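You operate a simulated robot arm through the tools that you are given. There is no shell and no other tool.

You run a simulated robot arm. Do the job below in one go: nothing can be reset, and whatever is moved stays where it is left.

## Task
Slide the rack module home on the rails and tighten both thumb screws.

It is judged by the outcome, as a careful person would: the job done as asked, and still so three seconds after it is handed in. It fails if anything else is knocked over, pushed out of place, dropped, spilled or broken.

## Robot
A 7-joint arm with a two-finger gripper, fixed in place. Base frame: the origin is at the foot of the arm, x ahead of it, y to its left, z up. Lengths are in mm, angles in degrees, forces in N, time in s.
With the tool pointing down near the work surface it reaches from about 320 to 760 mm from the base axis. Its first joint turns from -166.0 to 166.0 degrees. Payload 1.71 kg.
The TCP is the grasp point between the finger pads, 20 mm short of the fingertips. In the tool frame z runs along the fingers and y along their closing line. Largest opening 96 mm; the body of the gripper starts 113 mm behind the TCP.
Orientation is that of the tool frame in the base frame, as a unit quaternion [w, x, y, z]. With the fingers straight down and closing along the base's y, the tool's x points along the base's -x, its y along +y and its z along -z.

## Interface
- The arm moves only by the tool send_rows. Its argument "rows" is text: rows parted by semicolons, each of 7 numbers parted by spaces: the shift along the base's x, y, z in units of 40 mm (1.0 is 40 mm), then the turn, a rotation vector about the base's x, y, z in units of 6 degrees (1.0 is 6 degrees), then the gripper command, from -1 (shut) to 1 (fully open), values between in proportion. In form: dx dy dz wx wy wz fingers; .... A call has 1 to 20 rows; each row shifts and turns the commanded pose from where the row before left it. A call with a number of a shift or a turn outside -1 to 1 is refused whole. A row lasts 0.2 s, in which the tool goes at most 50 mm and 8.6 degrees; a call with a longer step from one row to the next is refused whole, and so is a gripper value outside its range. A pose out of reach is approached as far as the arm can. The call stops where the force on the tool passes 50 N (or 10 N more than at its start, if that is more) or the arm is blocked; 0.2 s more then pass. The fingers move at their own pace (about 153 mm/s each) and stop on an object; they squeeze with about 33 N. The grip force told is the motor's: it shows also when the fingers shut on nothing. Time passes only in rows, and 0.2 s behind the last, so rows that do not move let the fingers close. It gives the time, the measured TCP pose, the force on the tool (base axes), the opening and the grip force at its end, in the units of the frame above (readings bear some noise), with the torque about the TCP (base axes, N m) and any sound that the robot's microphone picked up, and new pictures: "show" is both (left out), scene, wrist or none.
- Cameras (640 x 400 px; columns grow to the right, rows downward): "scene" is fixed at [49.3, 649.7, 1429.9]; the picture's right is [-0.37, -0.93, 0.00], its down [-0.75, 0.30, -0.59] and it looks along [0.55, -0.22, -0.81] (base axes); focal length 294 px, centre (320, 200). "wrist" rides on the gripper at [66, 14, -145] in the tool frame; the picture's right is [-0.21, 0.98, 0.00], its down [-0.88, -0.18, -0.44] and it looks along [-0.43, -0.09, 0.90] (tool axes); focal length 275 px, centre (320, 200). There is no depth. A picture from a camera that has moved, and an enlarged one, comes with that camera's place and axes in the base frame and with its lens.
- move_column(by): slides the trunk up (or, below 0, down) by that many mm; the arm rides with it, the base frame stays. It gives what a move gives, with no picture.
- zoom(camera, box): a new picture of the part [left, top, right, bottom] of that camera's present view, enlarged. It takes no simulated time.
- close_job(): hands the job in; it is judged then, once.

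Nothing tells you positions but the pictures and the camera data. Unless the task says otherwise, let go and move clear before handing in.

The tools are called after "Request:" as name(argument=value, ...) on one line, values as JSON. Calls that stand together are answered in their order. send_rows: Moves the arm, as the interface text tells. Its arguments: {"type":"object","properties":{"rows":{"type":"string"},"show":{"type":"string","enum":["both","scene","wrist","none"]}},"required":["rows"]} The other tools are called the same way: move_column (by) slides the trunk up or down; zoom (camera, box) takes an enlarged picture of a part of a camera's view; close_job () hands the job in.

At the start:

```text
time: 0.0
tool_pos: [274.2, 321.5, 1155.5]
tcp_rot: [0.0, 0.0, 1.0, -0.001]
wrist_force: [0.4, 0.3, 0.7]
moment: [-0.01, 0.0, -0.01]
finger_gap: 96.0
gripper_force: 0.3
trunk travel left (down, up): [-225.0, 161.0]
```

scene: 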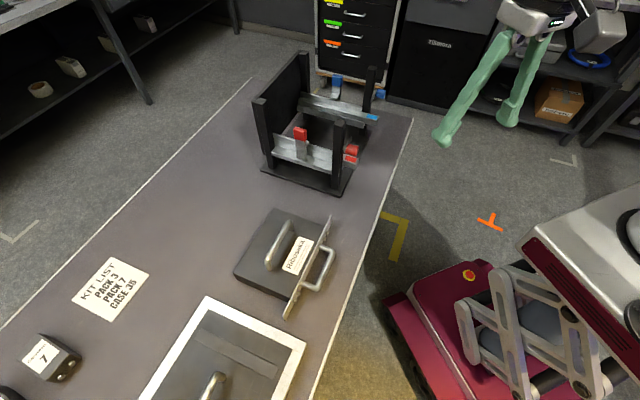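
wrist: 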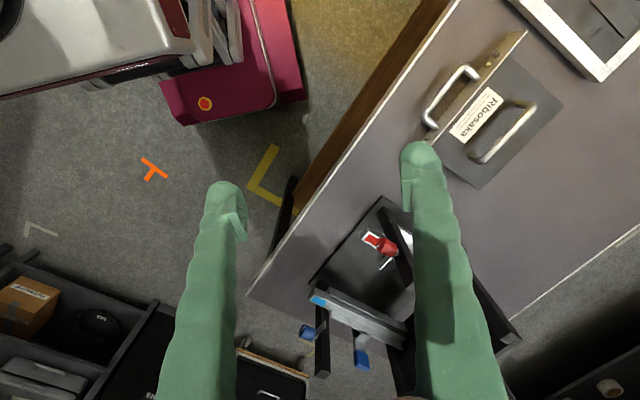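

I see a table with an open rack frame (two rails, red and blue parts), a rack module with handles lying on the table, and other items. I'll look closer before moving.

Request:
zoom(camera="scene", box=[240, 40, 400, 200])

Request:
zoom(camera="scene", box=[210, 190, 370, 330])

Request:
zoom(camera="wrist", box=[260, 180, 540, 400])

Request:
zoom(camera="wrist", box=[400, 0, 640, 200])

Request:
zoom(camera="scene", box=[0, 230, 320, 400])

```text
2.50 times, centred on (320, 120) of scene
camera zoom: at [49.3, 649.7, 1429.9], right [-0.37, -0.93, 0.0], down [-0.75, 0.3, -0.59], along [0.55, -0.22, -0.81], focal length 736 px, centre (320, 400)
```

zoom: 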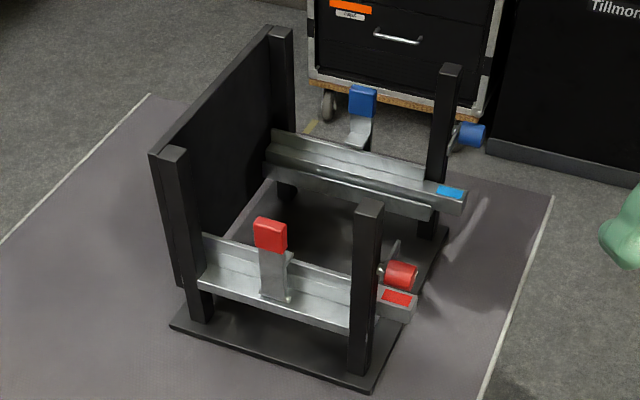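

```text
2.86 times, centred on (290, 260) of scene
camera zoom: at [49.3, 649.7, 1429.9], right [-0.37, -0.93, 0.0], down [-0.75, 0.3, -0.59], along [0.55, -0.22, -0.81], focal length 841 px, centre (406, 29)
```

zoom: 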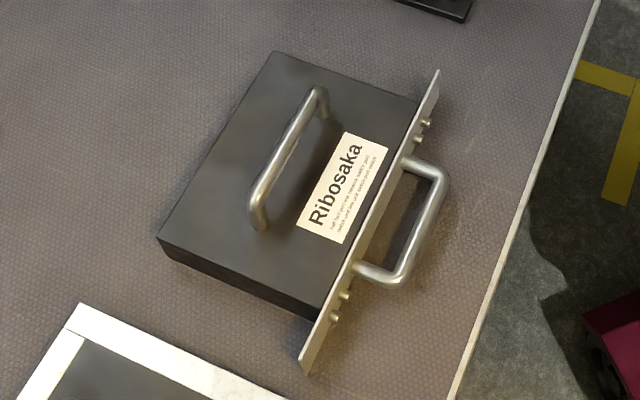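

```text
1.82 times, centred on (400, 290) of wrist
camera zoom: at [207.1, 336.7, 1300.4], right [0.21, 0.98, 0.0], down [0.88, -0.18, 0.44], along [0.43, -0.09, -0.9], focal length 500 px, centre (174, 36)
```

zoom: 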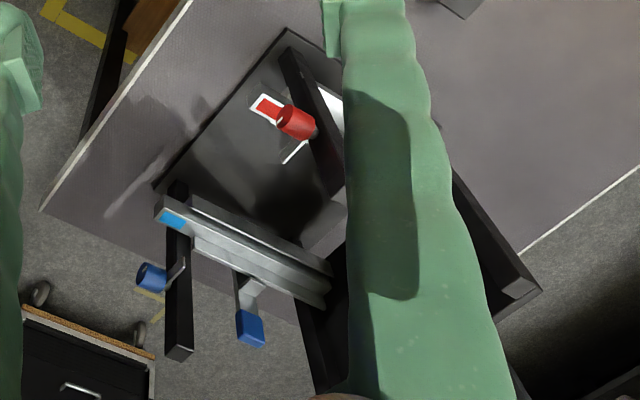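

```text
2.00 times, centred on (520, 100) of wrist
camera zoom: at [207.1, 336.7, 1300.4], right [0.21, 0.98, 0.0], down [0.88, -0.18, 0.44], along [0.43, -0.09, -0.9], focal length 551 px, centre (-80, 400)
```

zoom: 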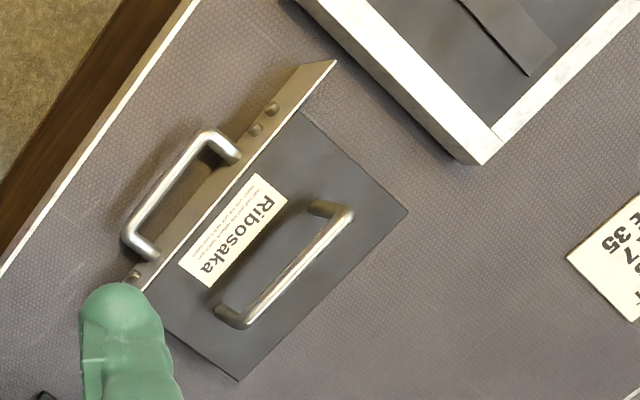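

```text
2.00 times, centred on (160, 315) of scene
camera zoom: at [49.3, 649.7, 1429.9], right [-0.37, -0.93, 0.0], down [-0.75, 0.3, -0.59], along [0.55, -0.22, -0.81], focal length 588 px, centre (640, -30)
```

zoom: 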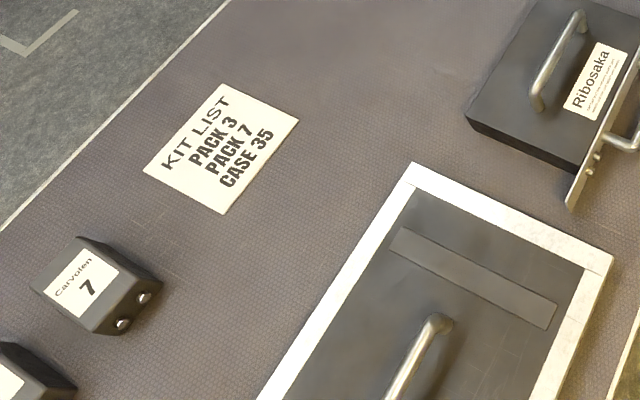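

The table runs at about 45° to the base. The rack opens toward the near table edge at about (580, 320), and the module lies at about (360, 650) with its front plate toward the same edge. I'll turn the tool 45° and look at the rack from the front.

Request:
send_rows(rows="0.5 -0.46 -0.1 0 0 0.94 1;0.5 -0.46 -0.1 0 0 0.94 1;0.5 -0.46 -0.1 0 0 0.94 1;0.5 -0.46 -0.1 0 0 0.94 1;0.5 -0.46 -0.1 0 0 0.94 1;0.5 -0.46 -0.1 0 0 0.94 1;0.5 -0.46 -0.1 0 0 0.94 1;0.5 -0.46 -0.1 0 0 0.92 1")

```text
time: 1.8
tool_pos: [416.5, 171.4, 1127.0]
tcp_rot: [0.006, -0.383, 0.924, 0.004]
wrist_force: [-0.8, 0.4, 0.5]
moment: [0.0, 0.02, -0.01]
finger_gap: 96.3
gripper_force: 0.0
trunk travel left (down, up): [-225.0, 161.0]
camera wrist: at [358.3, 134.5, 1270.8], right [-0.55, 0.84, 0.0], down [0.75, 0.49, 0.46], along [0.38, 0.25, -0.89], focal length 275 px, centre (320, 200)
```

scene: 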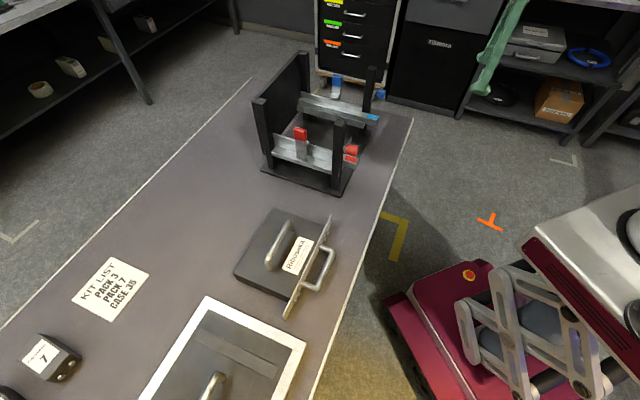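
wrist: 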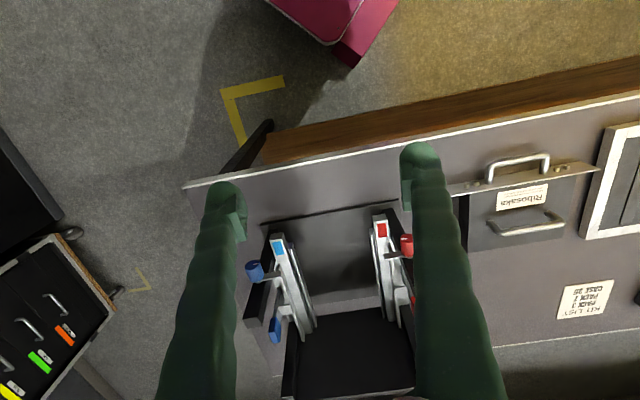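

The view now shows the rack from above and in front. I'm zooming in on the rails and coloured parts.

Request:
zoom(camera="wrist", box=[220, 190, 440, 400])

Request:
zoom(camera="wrist", box=[430, 120, 640, 270])

```text
1.90 times, centred on (330, 295) of wrist
camera zoom: at [358.3, 134.5, 1270.8], right [-0.55, 0.84, 0.0], down [0.75, 0.49, 0.46], along [0.38, 0.25, -0.89], focal length 524 px, centre (301, 19)
```

zoom: 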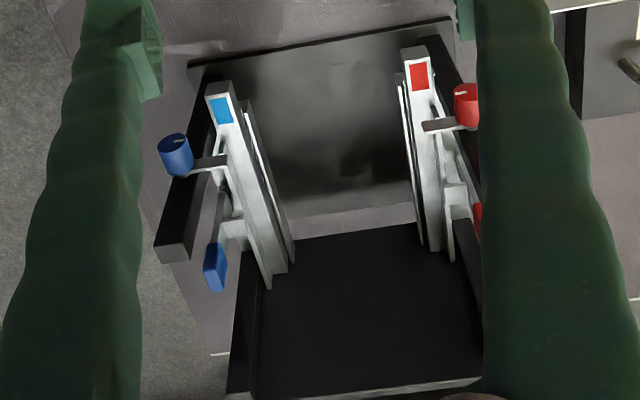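

```text
2.67 times, centred on (535, 195) of wrist
camera zoom: at [358.3, 134.5, 1270.8], right [-0.55, 0.84, 0.0], down [0.75, 0.49, 0.46], along [0.38, 0.25, -0.89], focal length 734 px, centre (-253, 213)
```

zoom: 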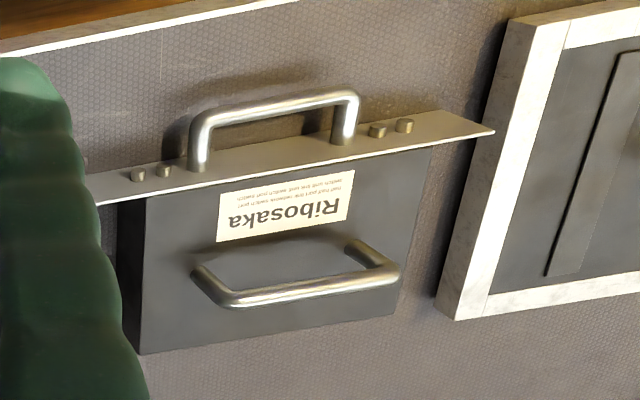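

The coloured knobs sit on the front posts at about z=926, facing forward, each with a tab pointing inward. I'll tilt the tool forward to look at the rack front nearly level.

Request:
send_rows(rows="0.255 0.127 -0.5 0.669 -0.657 0 1;0.255 0.127 -0.5 0.669 -0.657 0 1;0.255 0.127 -0.5 0.669 -0.657 0 1;0.255 0.127 -0.5 0.669 -0.657 0 1;0.255 0.127 -0.5 0.669 -0.657 0 1;0.255 0.127 -0.5 0.669 -0.657 0 1;0.255 0.127 -0.5 0.669 -0.657 0 1;0.255 0.127 -0.5 0.669 -0.657 0 1")

```text
time: 3.6
tool_pos: [497.5, 215.1, 965.1]
tcp_rot: [0.359, -0.352, 0.851, 0.153]
wrist_force: [-0.7, 0.0, 0.5]
moment: [0.0, 0.03, 0.0]
finger_gap: 96.0
gripper_force: 0.0
trunk travel left (down, up): [-225.0, 161.0]
camera wrist: at [381.9, 118.5, 1018.7], right [-0.59, 0.79, 0.16], down [0.34, 0.07, 0.94], along [0.73, 0.61, -0.31], focal length 275 px, centre (320, 200)
```

scene: 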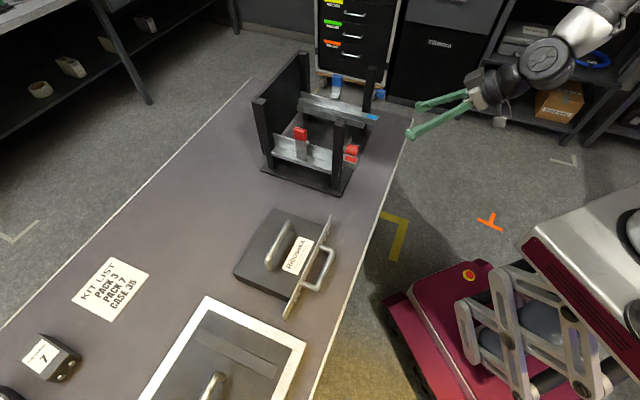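
wrist: 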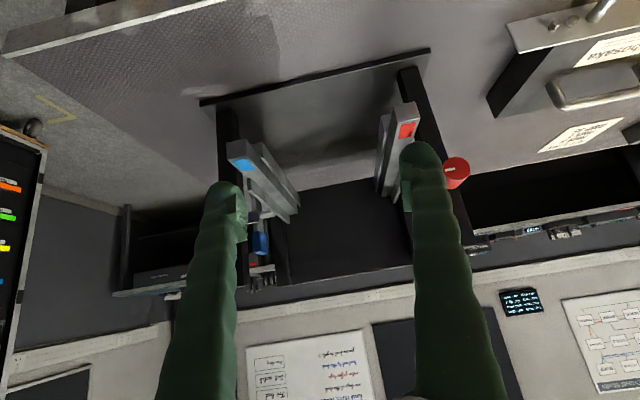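

I'll shift sideways so the red knob is visible between the fingers.

Request:
send_rows(rows="-0.55 0.54 0 0 0 0 1;-0.55 0.54 0 0 0 0 1;-0.55 0.54 0 0 0 0 1", show="wrist")

Request:
zoom(camera="wrist", box=[240, 60, 440, 260])

```text
time: 4.4
tool_pos: [431.7, 279.5, 966.4]
tcp_rot: [0.359, -0.353, 0.851, 0.152]
wrist_force: [0.4, 0.1, -0.5]
moment: [-0.02, -0.03, 0.01]
finger_gap: 95.8
gripper_force: 0.0
trunk travel left (down, up): [-225.0, 161.0]
camera wrist: at [315.2, 183.8, 1019.6], right [-0.59, 0.79, 0.15], down [0.34, 0.07, 0.94], along [0.73, 0.61, -0.31], focal length 275 px, centre (320, 200)
```

wrist: 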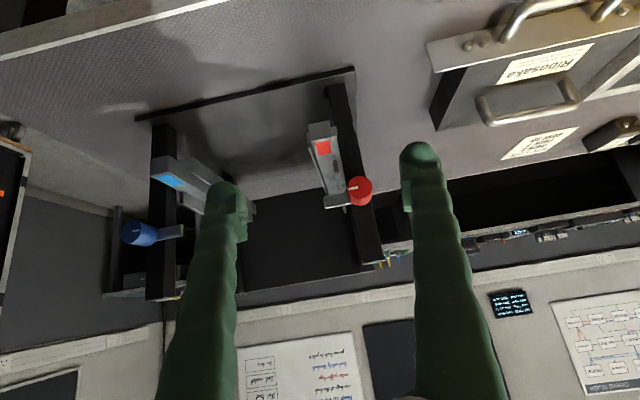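

```text
2.00 times, centred on (340, 160) of wrist
camera zoom: at [315.2, 183.8, 1019.6], right [-0.59, 0.79, 0.15], down [0.34, 0.07, 0.94], along [0.73, 0.61, -0.31], focal length 551 px, centre (280, 280)
```

zoom: 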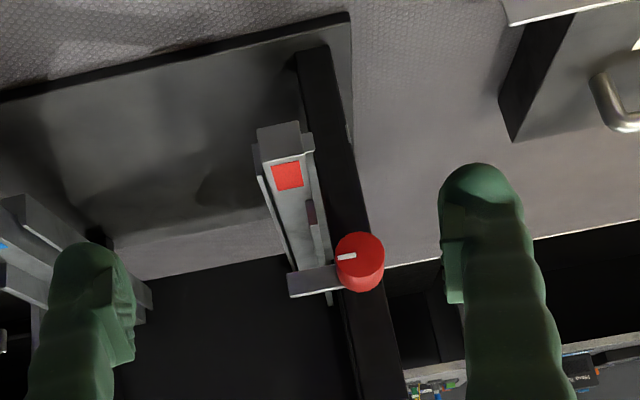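

Request:
zoom(camera="wrist", box=[290, 100, 400, 220])

Request:
zoom(camera="wrist", box=[100, 110, 260, 310])

Request:
zoom(camera="wrist", box=[420, 0, 620, 170])

```text
3.33 times, centred on (345, 160) of wrist
camera zoom: at [315.2, 183.8, 1019.6], right [-0.59, 0.79, 0.15], down [0.34, 0.07, 0.94], along [0.73, 0.61, -0.31], focal length 918 px, centre (237, 333)
```

zoom: 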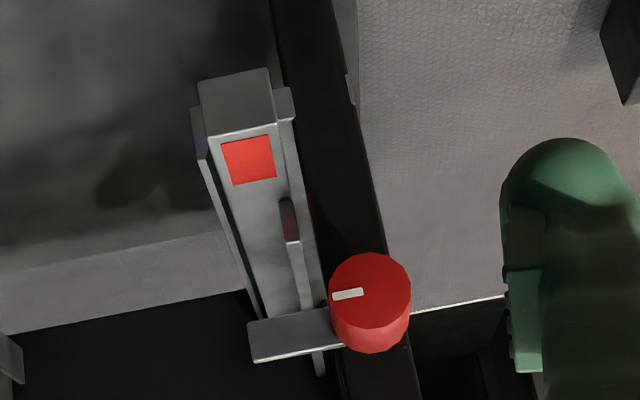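

```text
2.00 times, centred on (180, 210) of wrist
camera zoom: at [315.2, 183.8, 1019.6], right [-0.59, 0.79, 0.15], down [0.34, 0.07, 0.94], along [0.73, 0.61, -0.31], focal length 551 px, centre (600, 180)
```

zoom: 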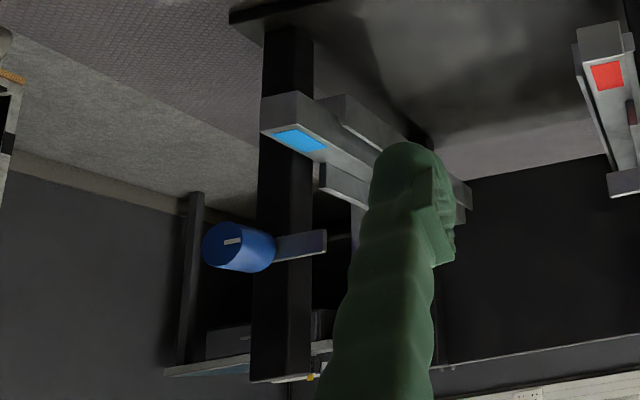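

```text
2.35 times, centred on (520, 85) of wrist
camera zoom: at [315.2, 183.8, 1019.6], right [-0.59, 0.79, 0.15], down [0.34, 0.07, 0.94], along [0.73, 0.61, -0.31], focal length 648 px, centre (-151, 471)
```

zoom: 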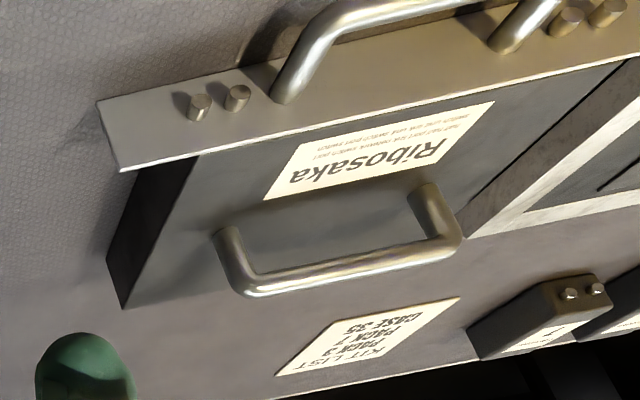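

The knobs are quarter-turn clamps. Each tab points inward above where the plate will sit, and should swing down in front of the plate once the module is home. I'll look from above to understand the rails and the coloured paddles.

Request:
send_rows(rows="0.27 -0.06 0.5 -0.669 0.657 0 -1;0.27 -0.06 0.5 -0.669 0.657 0 -1;0.34 -0.078 0.5 -0.669 0.657 0 -1;0.34 -0.078 0.4 -0.669 0.657 0 -1;0.34 -0.078 0.3 -0.669 0.657 0 -1;0.34 -0.078 0.3 -0.669 0.657 0 -1;0.34 -0.078 0.3 -0.669 0.657 0 -1;0.4 -0.1 0.3 -0.669 0.657 0 -1", show="wrist")

Request:
zoom(camera="wrist", box=[160, 120, 320, 400])

Request:
zoom(camera="wrist", box=[320, 120, 480, 400])

```text
time: 6.2
tool_pos: [537.9, 257.4, 1090.9]
tcp_rot: [0.005, -0.382, 0.924, 0.003]
wrist_force: [0.2, 0.7, 0.7]
moment: [0.0, 0.0, -0.01]
finger_gap: 0.1
gripper_force: 29.4
trunk travel left (down, up): [-225.0, 161.0]
camera wrist: at [480.2, 219.1, 1234.7], right [-0.55, 0.84, 0.0], down [0.75, 0.48, 0.45], along [0.38, 0.25, -0.89], focal length 275 px, centre (320, 200)
```

wrist: 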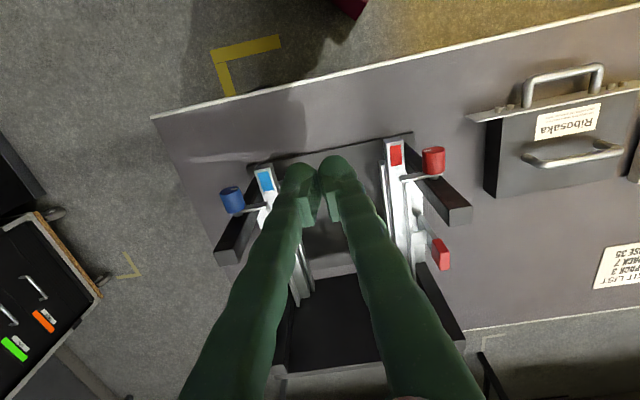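

```text
1.43 times, centred on (240, 260) of wrist
camera zoom: at [480.2, 219.1, 1234.7], right [-0.55, 0.84, 0.0], down [0.75, 0.48, 0.45], along [0.38, 0.25, -0.89], focal length 393 px, centre (434, 114)
```

zoom: 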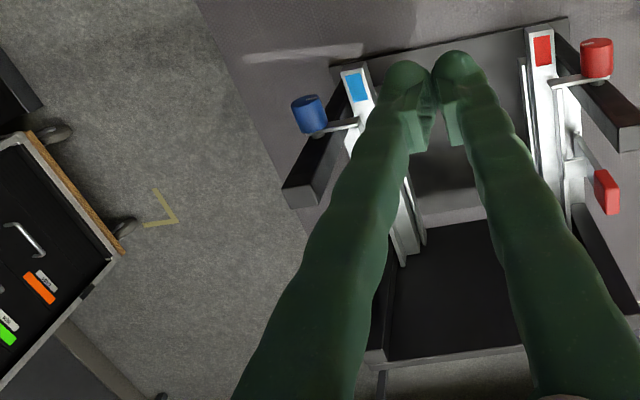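

```text
1.43 times, centred on (400, 260) of wrist
camera zoom: at [480.2, 219.1, 1234.7], right [-0.55, 0.84, 0.0], down [0.75, 0.48, 0.45], along [0.38, 0.25, -0.89], focal length 393 px, centre (206, 114)
```

zoom: 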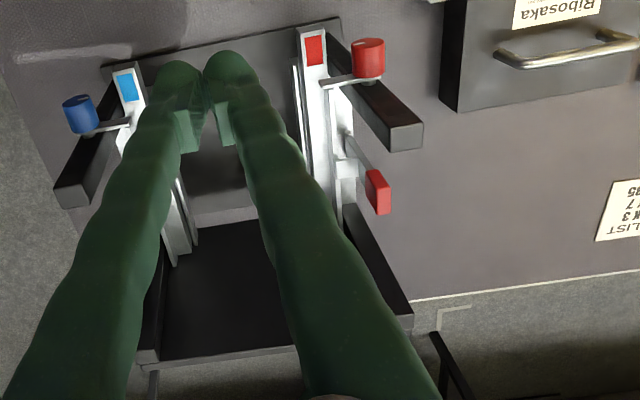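

Request:
zoom(camera="wrist", box=[370, 130, 480, 290])

Request:
zoom(camera="scene", box=[260, 110, 370, 200])

Request:
zoom(camera="scene", box=[290, 60, 400, 150])

```text
2.50 times, centred on (425, 210) of wrist
camera zoom: at [480.2, 219.1, 1234.7], right [-0.55, 0.84, 0.0], down [0.75, 0.48, 0.45], along [0.38, 0.25, -0.89], focal length 688 px, centre (58, 175)
```

zoom: 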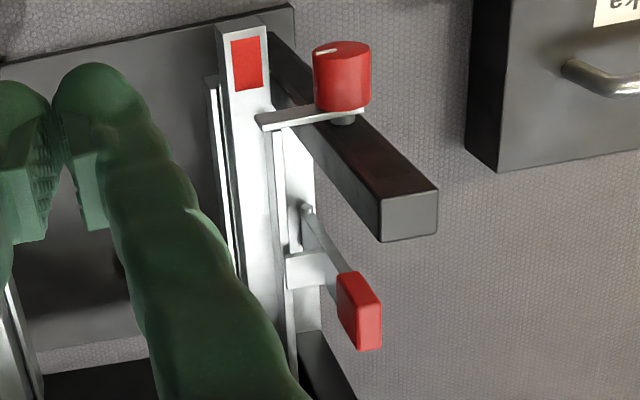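

```text
4.44 times, centred on (315, 155) of scene
camera zoom: at [49.3, 649.7, 1429.9], right [-0.37, -0.93, 0.0], down [-0.75, 0.3, -0.59], along [0.55, -0.22, -0.81], focal length 1308 px, centre (342, 400)
```

zoom: 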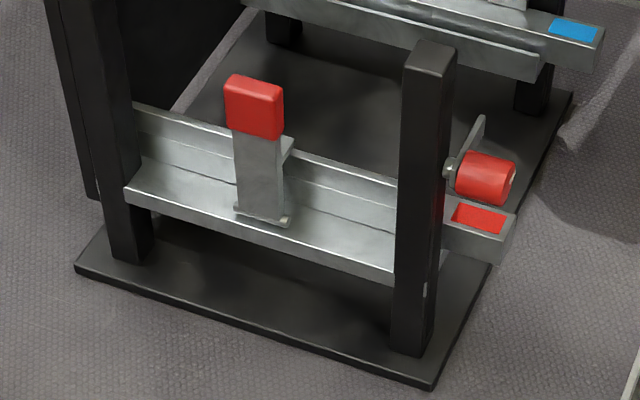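

```text
4.44 times, centred on (345, 105) of scene
camera zoom: at [49.3, 649.7, 1429.9], right [-0.37, -0.93, 0.0], down [-0.75, 0.3, -0.59], along [0.55, -0.22, -0.81], focal length 1308 px, centre (209, 622)
```

zoom: 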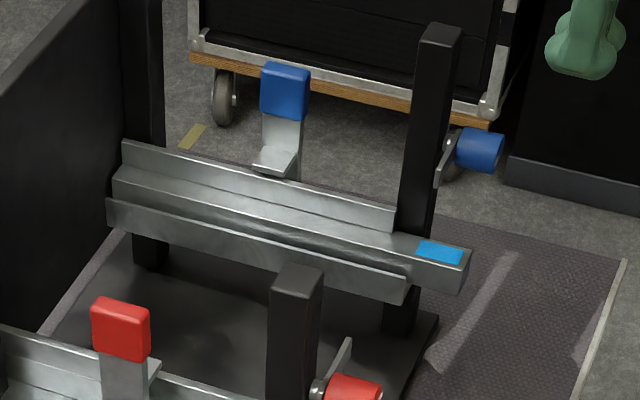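

Now it is clear. Each rail has a labelled bar that the module sits on, an outer wall, and a coloured hook latch hinged at mid-depth. Next I'll turn the tool −90° and move above the module to check its sides and top handle.

Request:
send_rows(rows="-0.27 0.603 -0.1 0 0 -1 0;-0.27 0.603 -0.1 0 0 -1 0;-0.27 0.603 -0.1 0 0 -1 0;-0.27 0.603 -0.1 0 0 -1 0;-0.27 0.603 -0.1 0 0 -1 0;-0.27 0.603 -0.1 0 0 -1 0;-0.27 0.603 -0.1 0 0 -1 0;-0.27 0.603 -0.1 0 0 -1 0;-0.27 0.603 -0.1 0 0 -1 0;-0.27 0.603 -0.1 0 0 -1 0;-0.27 0.603 -0.1 0 0 -1 0;-0.27 0.603 -0.1 0 0 -1 0;-0.27 0.603 -0.1 0 0 -1 0;-0.27 0.603 -0.1 0 0 -1 0;-0.27 0.603 -0.1 0 0 -1 0", show="both")

```text
time: 9.4
tool_pos: [374.7, 620.7, 1030.7]
tcp_rot: [0.007, 0.383, 0.924, -0.003]
wrist_force: [-0.7, -0.2, 1.4]
moment: [0.0, 0.01, 0.03]
finger_gap: 48.1
gripper_force: 0.0
trunk travel left (down, up): [-225.0, 161.0]
camera wrist: at [336.0, 679.2, 1174.5], right [0.84, 0.54, 0.0], down [0.48, -0.75, 0.46], along [0.25, -0.38, -0.89], focal length 275 px, centre (320, 200)
```

scene: 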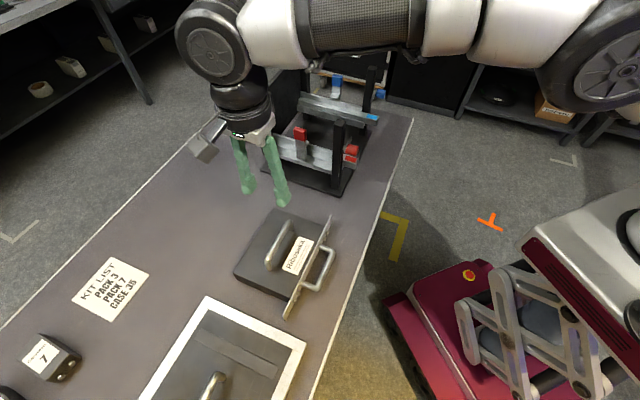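
wrist: 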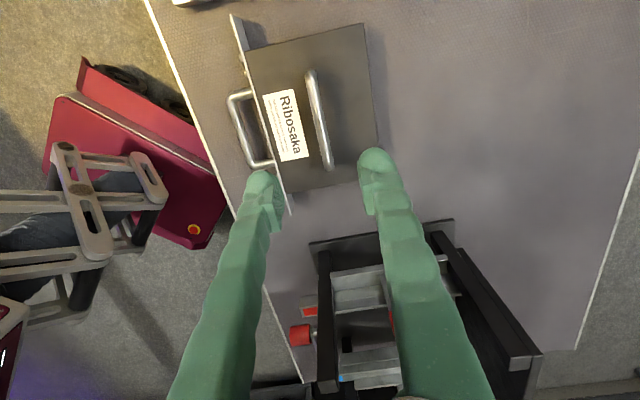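

Request:
zoom(camera="wrist", box=[215, 0, 395, 220])

Request:
zoom(camera="wrist", box=[280, 200, 480, 400])

```text
1.82 times, centred on (305, 110) of wrist
camera zoom: at [336.0, 679.2, 1174.5], right [0.84, 0.54, 0.0], down [0.48, -0.75, 0.46], along [0.25, -0.38, -0.89], focal length 500 px, centre (347, 364)
```

zoom: 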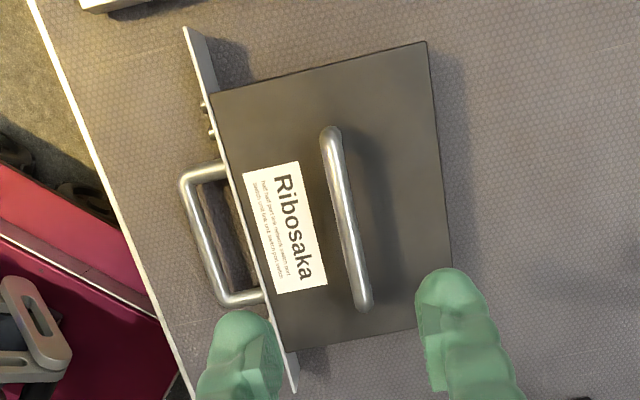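

```text
2.00 times, centred on (380, 300) of wrist
camera zoom: at [336.0, 679.2, 1174.5], right [0.84, 0.54, 0.0], down [0.48, -0.75, 0.46], along [0.25, -0.38, -0.89], focal length 551 px, centre (200, 0)
```

zoom: 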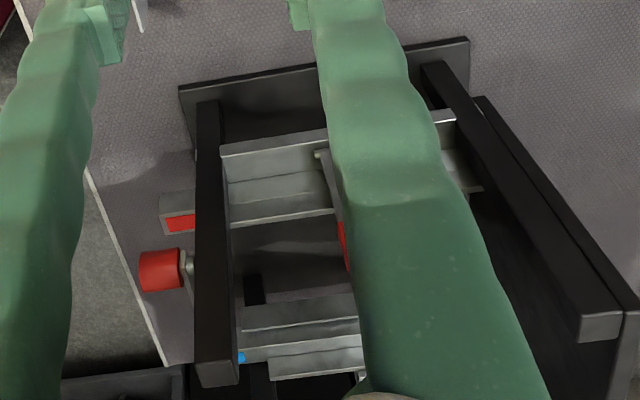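

Module body is about 188 mm wide with the top handle over its centre. Before grasping I want a straight-down look at the rail latches, to be sure the body passes them.

Request:
send_rows(rows="0 0 0.8 0 0 0 0;0.7 -0.53 0.3 0 0 0 0;0.7 -0.53 0.2 0 0 0 0;0.7 -0.53 0.1 0 0 0 0;0.7 -0.53 0 0 0 0 0;0.7 -0.53 0 0 0 0 0;0.7 -0.53 0 0 0 0 0;0.7 -0.53 0 0 0 0 0;0.7 -0.53 0 0 0 0 0;0.7 -0.53 0 0 0 0 0", show="wrist")

Request:
zoom(camera="wrist", box=[200, 0, 440, 200])

```text
time: 11.6
tool_pos: [614.7, 417.9, 1084.1]
tcp_rot: [0.007, 0.383, 0.924, -0.004]
wrist_force: [-0.3, 0.3, -0.3]
moment: [0.04, -0.01, 0.0]
finger_gap: 47.9
gripper_force: 0.0
out of reach, approached as far as the arm can: row 8, 9, 10
trunk travel left (down, up): [-225.0, 161.0]
camera wrist: at [574.7, 476.4, 1227.5], right [0.84, 0.55, 0.0], down [0.49, -0.75, 0.46], along [0.25, -0.38, -0.89], focal length 275 px, centre (320, 200)
```

wrist: 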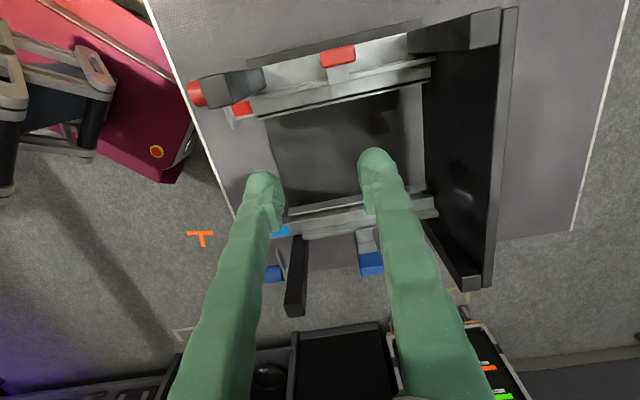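

```text
2.00 times, centred on (320, 100) of wrist
camera zoom: at [574.7, 476.4, 1227.5], right [0.84, 0.55, 0.0], down [0.49, -0.75, 0.46], along [0.25, -0.38, -0.89], focal length 551 px, centre (320, 400)
```

zoom: 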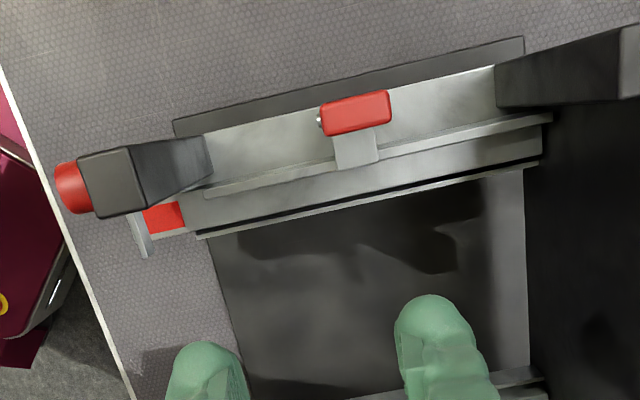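

The body fits between the outer walls and clears the latch hooks by several mm per side. It rests on the bars at z≈865 and slides in under the knobs. I'm going back above the module's top handle to grasp it.

Request:
send_rows(rows="-0.667 0.564 0 0 0 0 0;-0.667 0.564 0 0 0 0 0;-0.667 0.564 0 0 0 0 0;-0.667 0.564 0 0 0 0 0;-0.667 0.564 0 0 0 0 0;-0.667 0.564 0 0 0 0 0;-0.667 0.564 0 0 0 0 0;-0.667 0.564 0 0 0 0 0;-0.667 0.564 0 0 0 0 0;0 0 -1 0 0 0 0;0 0 -1 0 0 0 0;0 0 -1 0 0 0 0", show="wrist")

```text
time: 14.2
tool_pos: [366.3, 615.1, 961.3]
tcp_rot: [0.007, 0.383, 0.924, -0.003]
wrist_force: [-0.8, -0.2, -0.7]
moment: [0.0, 0.0, -0.02]
finger_gap: 48.0
gripper_force: 0.1
trunk travel left (down, up): [-225.0, 161.0]
camera wrist: at [327.8, 673.6, 1104.3], right [0.84, 0.55, 0.0], down [0.48, -0.75, 0.46], along [0.25, -0.38, -0.89], focal length 275 px, centre (320, 200)
```

wrist: 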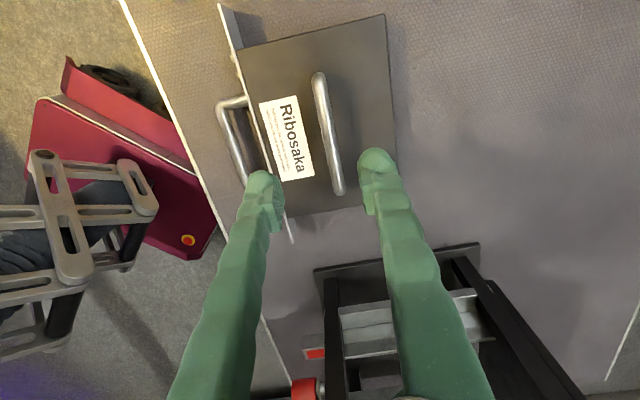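

Request:
send_rows(rows="0.24 0.16 -0.5 0 0 0 0;0 0 -0.8 0 0 0 0;0 0 -0.7 0 0 0 0", show="both")

Request:
zoom(camera="wrist", box=[200, 0, 440, 240])

Request:
zoom(camera="scene", box=[220, 180, 360, 320])

```text
time: 15.0
tool_pos: [377.2, 621.7, 880.2]
tcp_rot: [0.006, 0.383, 0.924, -0.003]
wrist_force: [0.2, 0.5, -0.4]
moment: [-0.01, -0.03, 0.02]
finger_gap: 47.8
gripper_force: 0.0
trunk travel left (down, up): [-225.0, 161.0]
camera wrist: at [337.9, 679.8, 1023.8], right [0.84, 0.55, 0.0], down [0.49, -0.75, 0.46], along [0.25, -0.38, -0.89], focal length 275 px, centre (320, 200)
```

scene: 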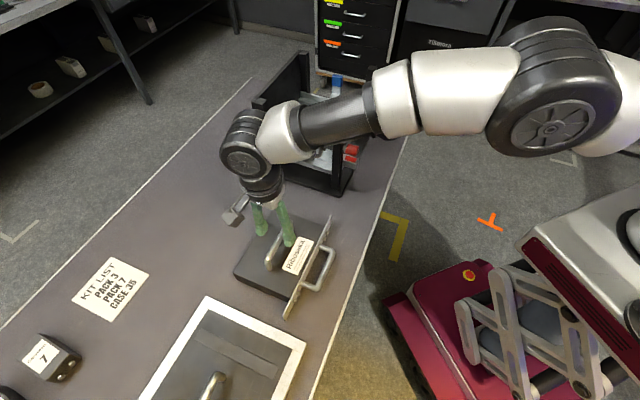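
wrist: 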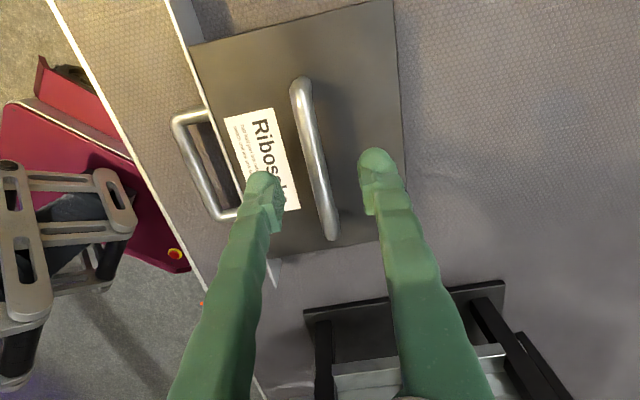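

```text
1.67 times, centred on (320, 120) of wrist
camera zoom: at [337.9, 679.8, 1023.8], right [0.84, 0.55, 0.0], down [0.49, -0.75, 0.46], along [0.25, -0.38, -0.89], focal length 459 px, centre (320, 333)
```

zoom: 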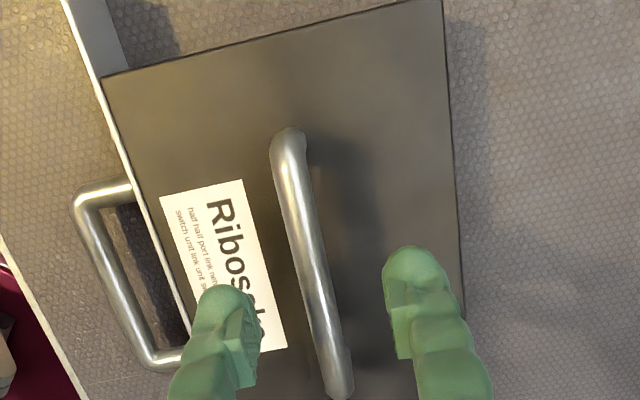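

```text
2.86 times, centred on (290, 250) of scene
camera zoom: at [49.3, 649.7, 1429.9], right [-0.37, -0.93, 0.0], down [-0.75, 0.3, -0.59], along [0.55, -0.22, -0.81], focal length 841 px, centre (406, 57)
```

zoom: 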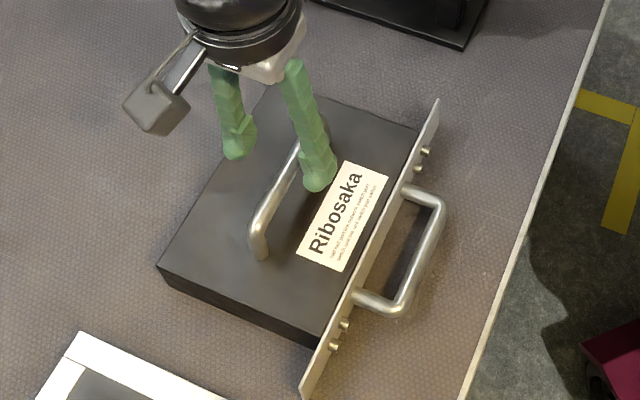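

The handle bar is centred between the fingers. I'll lower 40 mm and close.

Request:
send_rows(rows="-0.03 -0.02 -0.5 0 0 0 0;0 0 -0.5 0 0 0 0;0 0 0 0 0 0 -1;0 0 0 0 0 0 -1;0 0 0 0 0 0 -1", show="both")

```text
time: 16.2
tool_pos: [374.6, 622.9, 839.4]
tcp_rot: [0.008, 0.383, 0.924, -0.004]
wrist_force: [-0.6, 0.6, -0.7]
moment: [0.11, 0.07, 0.02]
finger_gap: 8.4
gripper_force: 33.0
trunk travel left (down, up): [-225.0, 161.0]
camera wrist: at [336.4, 681.3, 983.1], right [0.84, 0.55, 0.0], down [0.49, -0.74, 0.46], along [0.25, -0.38, -0.89], focal length 275 px, centre (320, 200)
```

scene: 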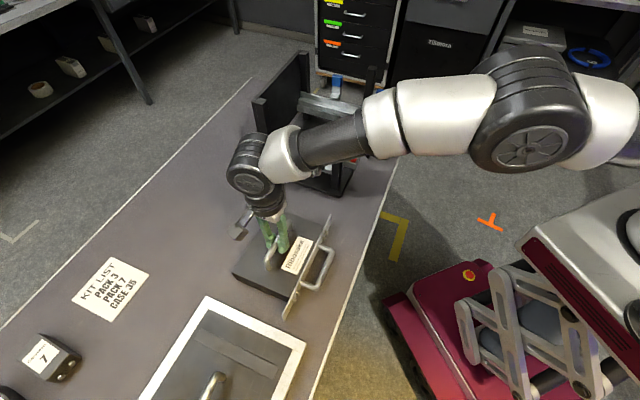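
wrist: 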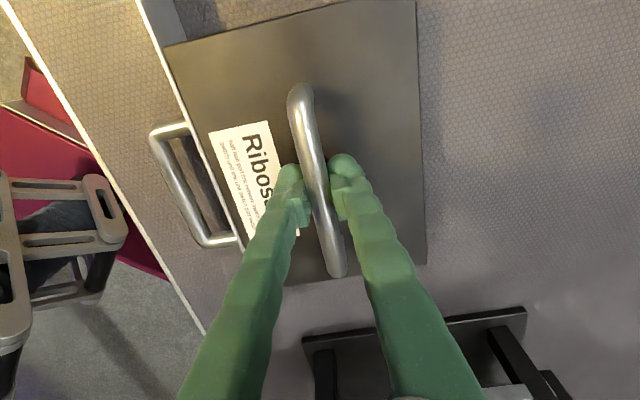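

Gripped. Next is a small test lift.

Request:
send_rows(rows="0 0 0.25 0 0 0 -1;0 0 0.25 0 0 0 -1;0 0 0.25 0 0 0 -1;0 0 0 0 0 0 -1;0 0 0 0 0 0 -1", show="both")

```text
time: 17.4
tool_pos: [375.5, 622.1, 869.5]
tcp_rot: [0.007, 0.382, 0.924, -0.004]
wrist_force: [0.8, 0.5, -7.8]
moment: [0.06, 0.0, 0.01]
finger_gap: 8.8
gripper_force: 33.2
trunk travel left (down, up): [-225.0, 161.0]
camera wrist: at [337.5, 681.7, 1013.4], right [0.84, 0.55, 0.0], down [0.49, -0.74, 0.46], along [0.25, -0.38, -0.89], focal length 275 px, centre (320, 200)
```

scene: 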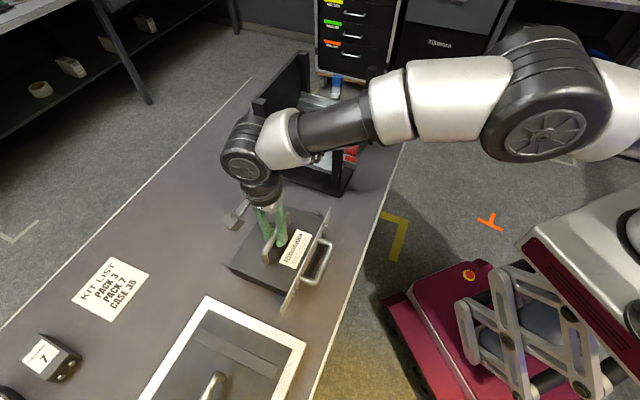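
wrist: 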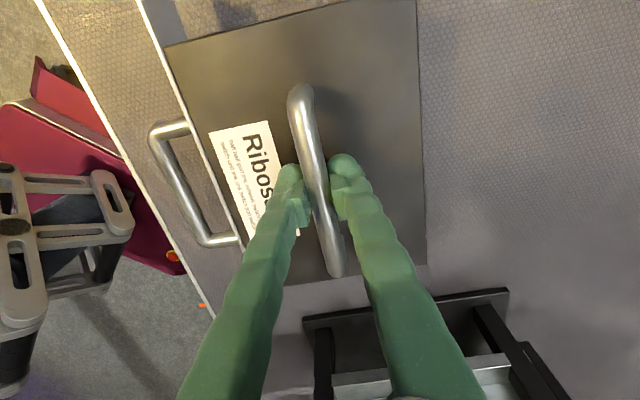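

The module weighs about 0.8 kg and hangs level. The tabs overlap the body laterally, so it must go in from the front at rail height, not from above. I'll lift and carry it around to the front of the rack.

Request:
send_rows(rows="0 0 0.5 0 0 0 -1;0 0 0.6 0 0 0 -1;0 0 0.6 0 0 0 -1;0 0 0.6 0 0 0 -1;0 0 0.5 0 0 0 -1;0 -0.4 0 0 0 0 -1;0 -0.6 0 0 0 0 -1;0 -0.65 0 0 0 0 -1;0 -0.65 0 0 0 0 -1;0 -0.65 0 0 0 0 -1;0 -0.65 0 0 0 0 -1;0 -0.65 0 0 0 0 -1;0 -0.65 0 0 0 0 -1;0 -0.65 0 0 0 0 -1;0 -0.4 0 0 0 0 -1;0 -0.2 0 0 0 0 -1", show="both")

```text
time: 20.8
tool_pos: [371.1, 372.9, 985.7]
tcp_rot: [0.008, 0.383, 0.924, -0.003]
wrist_force: [-20.8, 7.2, -1.8]
moment: [0.39, 0.76, 0.97]
finger_gap: 17.7
gripper_force: 32.9
trunk travel left (down, up): [-225.0, 161.0]
camera wrist: at [331.8, 432.3, 1129.3], right [0.84, 0.55, 0.0], down [0.48, -0.74, 0.46], along [0.25, -0.38, -0.89], focal length 275 px, centre (320, 200)
```

scene: 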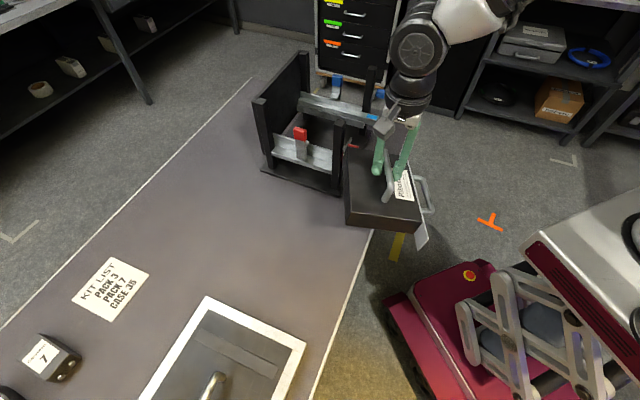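
wrist: 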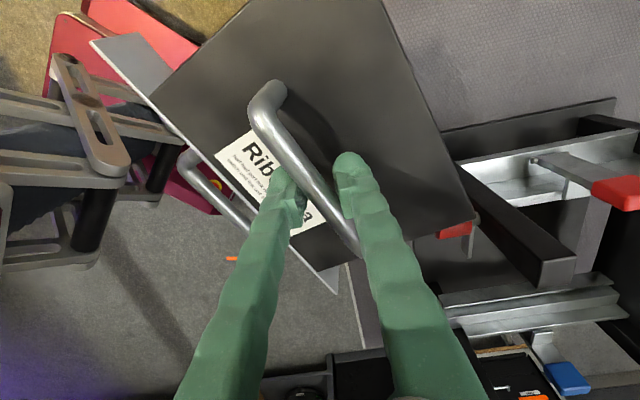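

The module's rear corner clipped the red knob on the way and twisted in the grip. I'll look closely before backing off.

Request:
zoom(camera="scene", box=[250, 40, 450, 260])

Request:
zoom(camera="wrist", box=[220, 60, 520, 320])

Request:
zoom(camera="wrist", box=[400, 140, 560, 300])

```text
1.82 times, centred on (350, 150) of scene
camera zoom: at [49.3, 649.7, 1429.9], right [-0.37, -0.93, 0.0], down [-0.75, 0.3, -0.59], along [0.55, -0.22, -0.81], focal length 535 px, centre (266, 291)
```

zoom: 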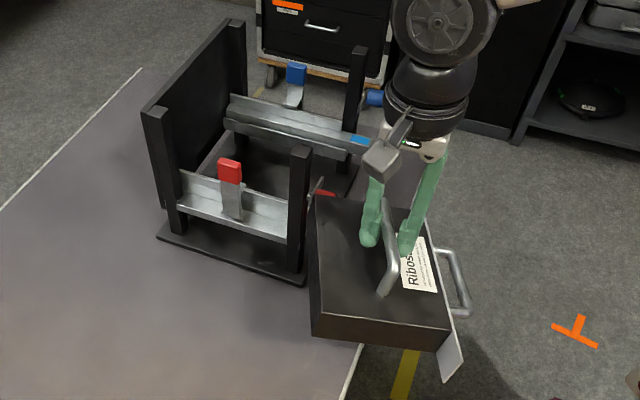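

```text
1.54 times, centred on (370, 190) of wrist
camera zoom: at [331.8, 432.3, 1129.3], right [0.84, 0.55, 0.0], down [0.48, -0.74, 0.46], along [0.25, -0.38, -0.89], focal length 424 px, centre (243, 215)
```

zoom: 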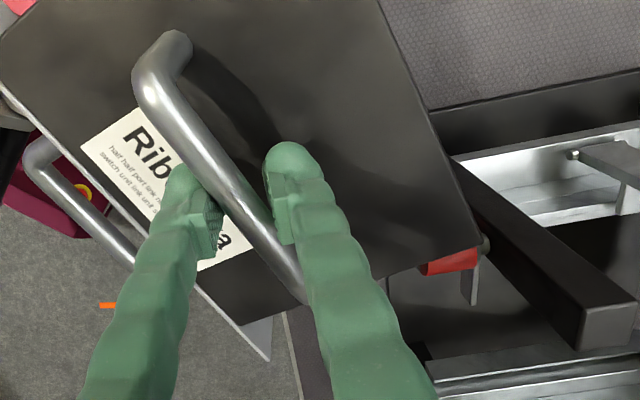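

```text
2.50 times, centred on (480, 220) of wrist
camera zoom: at [331.8, 432.3, 1129.3], right [0.84, 0.55, 0.0], down [0.48, -0.74, 0.46], along [0.25, -0.38, -0.89], focal length 688 px, centre (-80, 150)
```

zoom: 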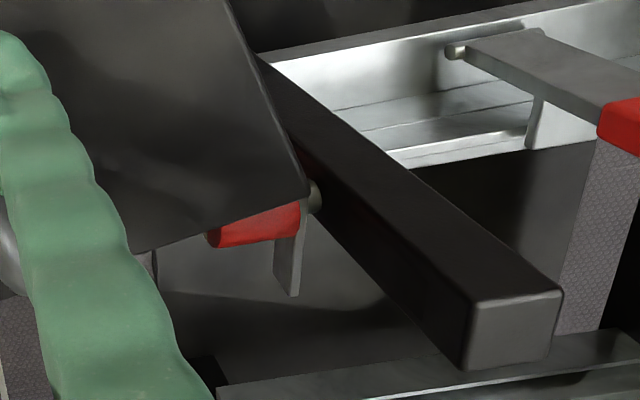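

The rack hasn't moved; the corner is resting against the side of the red knob and post. I'll back straight off sideways, slowly.

Request:
send_rows(rows="-0.18 0.18 0 0 0 0 -1;-0.18 0.18 0 0 0 0 -1;-0.18 0.18 0 0 0 0 -1;-0.18 0.18 0 0 0 0 -1;0 0 0 0 0 0 -1", show="both")

```text
time: 22.0
tool_pos: [349.4, 402.9, 984.4]
tcp_rot: [0.007, 0.384, 0.923, -0.003]
wrist_force: [-0.4, 0.3, -6.4]
moment: [-0.09, 0.02, 0.01]
finger_gap: 8.8
gripper_force: 32.8
trunk travel left (down, up): [-225.0, 161.0]
camera wrist: at [310.5, 460.2, 1128.0], right [0.84, 0.55, 0.0], down [0.48, -0.75, 0.46], along [0.25, -0.38, -0.89], focal length 275 px, centre (320, 200)
```

scene: 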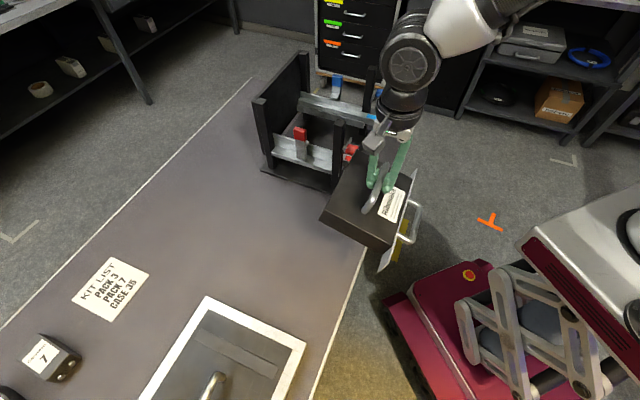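
wrist: 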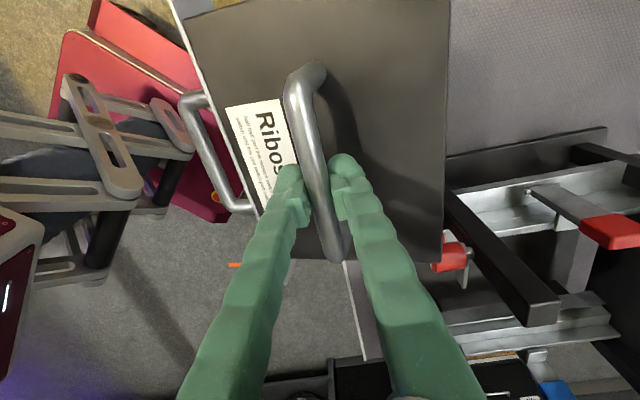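

The module swung back into alignment with the fingers. I'll check its attitude and the red tab.

Request:
zoom(camera="scene", box=[300, 100, 460, 280])

Request:
zoom(camera="wrist", box=[400, 160, 640, 360])

Request:
zoom(camera="wrist", box=[160, 0, 480, 300])

```text
2.22 times, centred on (380, 190) of scene
camera zoom: at [49.3, 649.7, 1429.9], right [-0.37, -0.93, 0.0], down [-0.75, 0.3, -0.59], along [0.55, -0.22, -0.81], focal length 654 px, centre (187, 222)
```

zoom: 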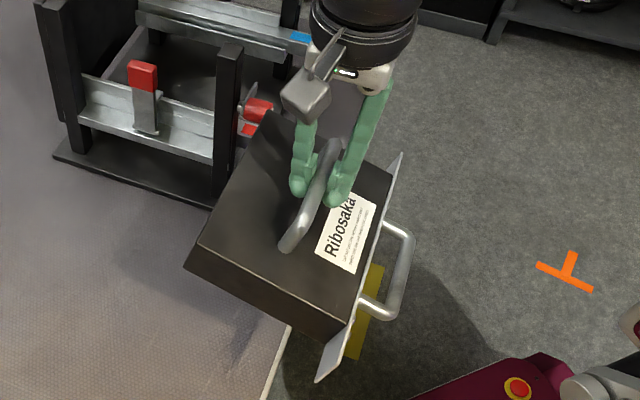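

```text
2.00 times, centred on (520, 260) of wrist
camera zoom: at [310.5, 460.2, 1128.0], right [0.84, 0.55, 0.0], down [0.48, -0.75, 0.46], along [0.25, -0.38, -0.89], focal length 551 px, centre (-80, 80)
```

zoom: 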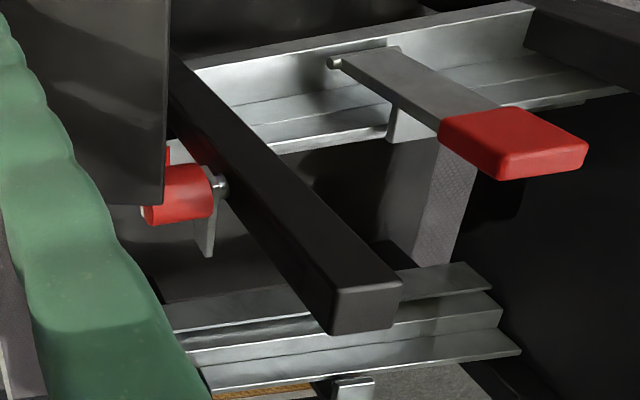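

```text
1.33 times, centred on (320, 150) of wrist
camera zoom: at [310.5, 460.2, 1128.0], right [0.84, 0.55, 0.0], down [0.48, -0.75, 0.46], along [0.25, -0.38, -0.89], focal length 367 px, centre (320, 267)
```

zoom: 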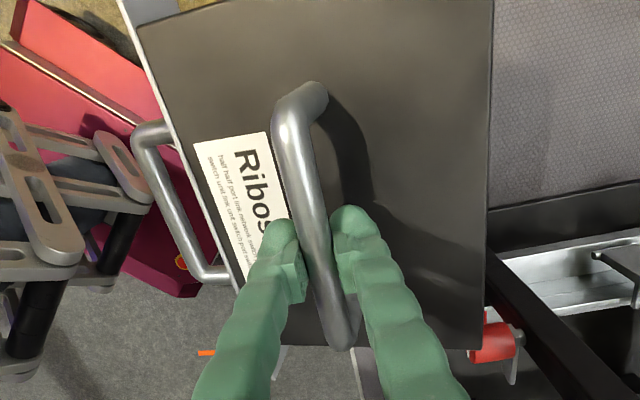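

Request:
zoom(camera="scene", box=[330, 120, 390, 180])

```text
6.67 times, centred on (360, 150) of scene
camera zoom: at [49.3, 649.7, 1429.9], right [-0.37, -0.93, 0.0], down [-0.75, 0.3, -0.59], along [0.55, -0.22, -0.81], focal length 1961 px, centre (53, 533)
```

zoom: 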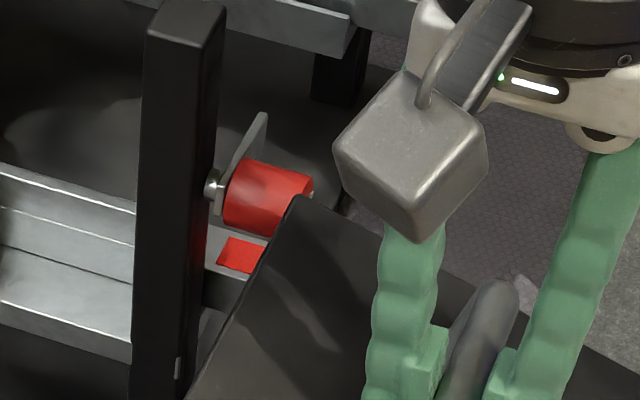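

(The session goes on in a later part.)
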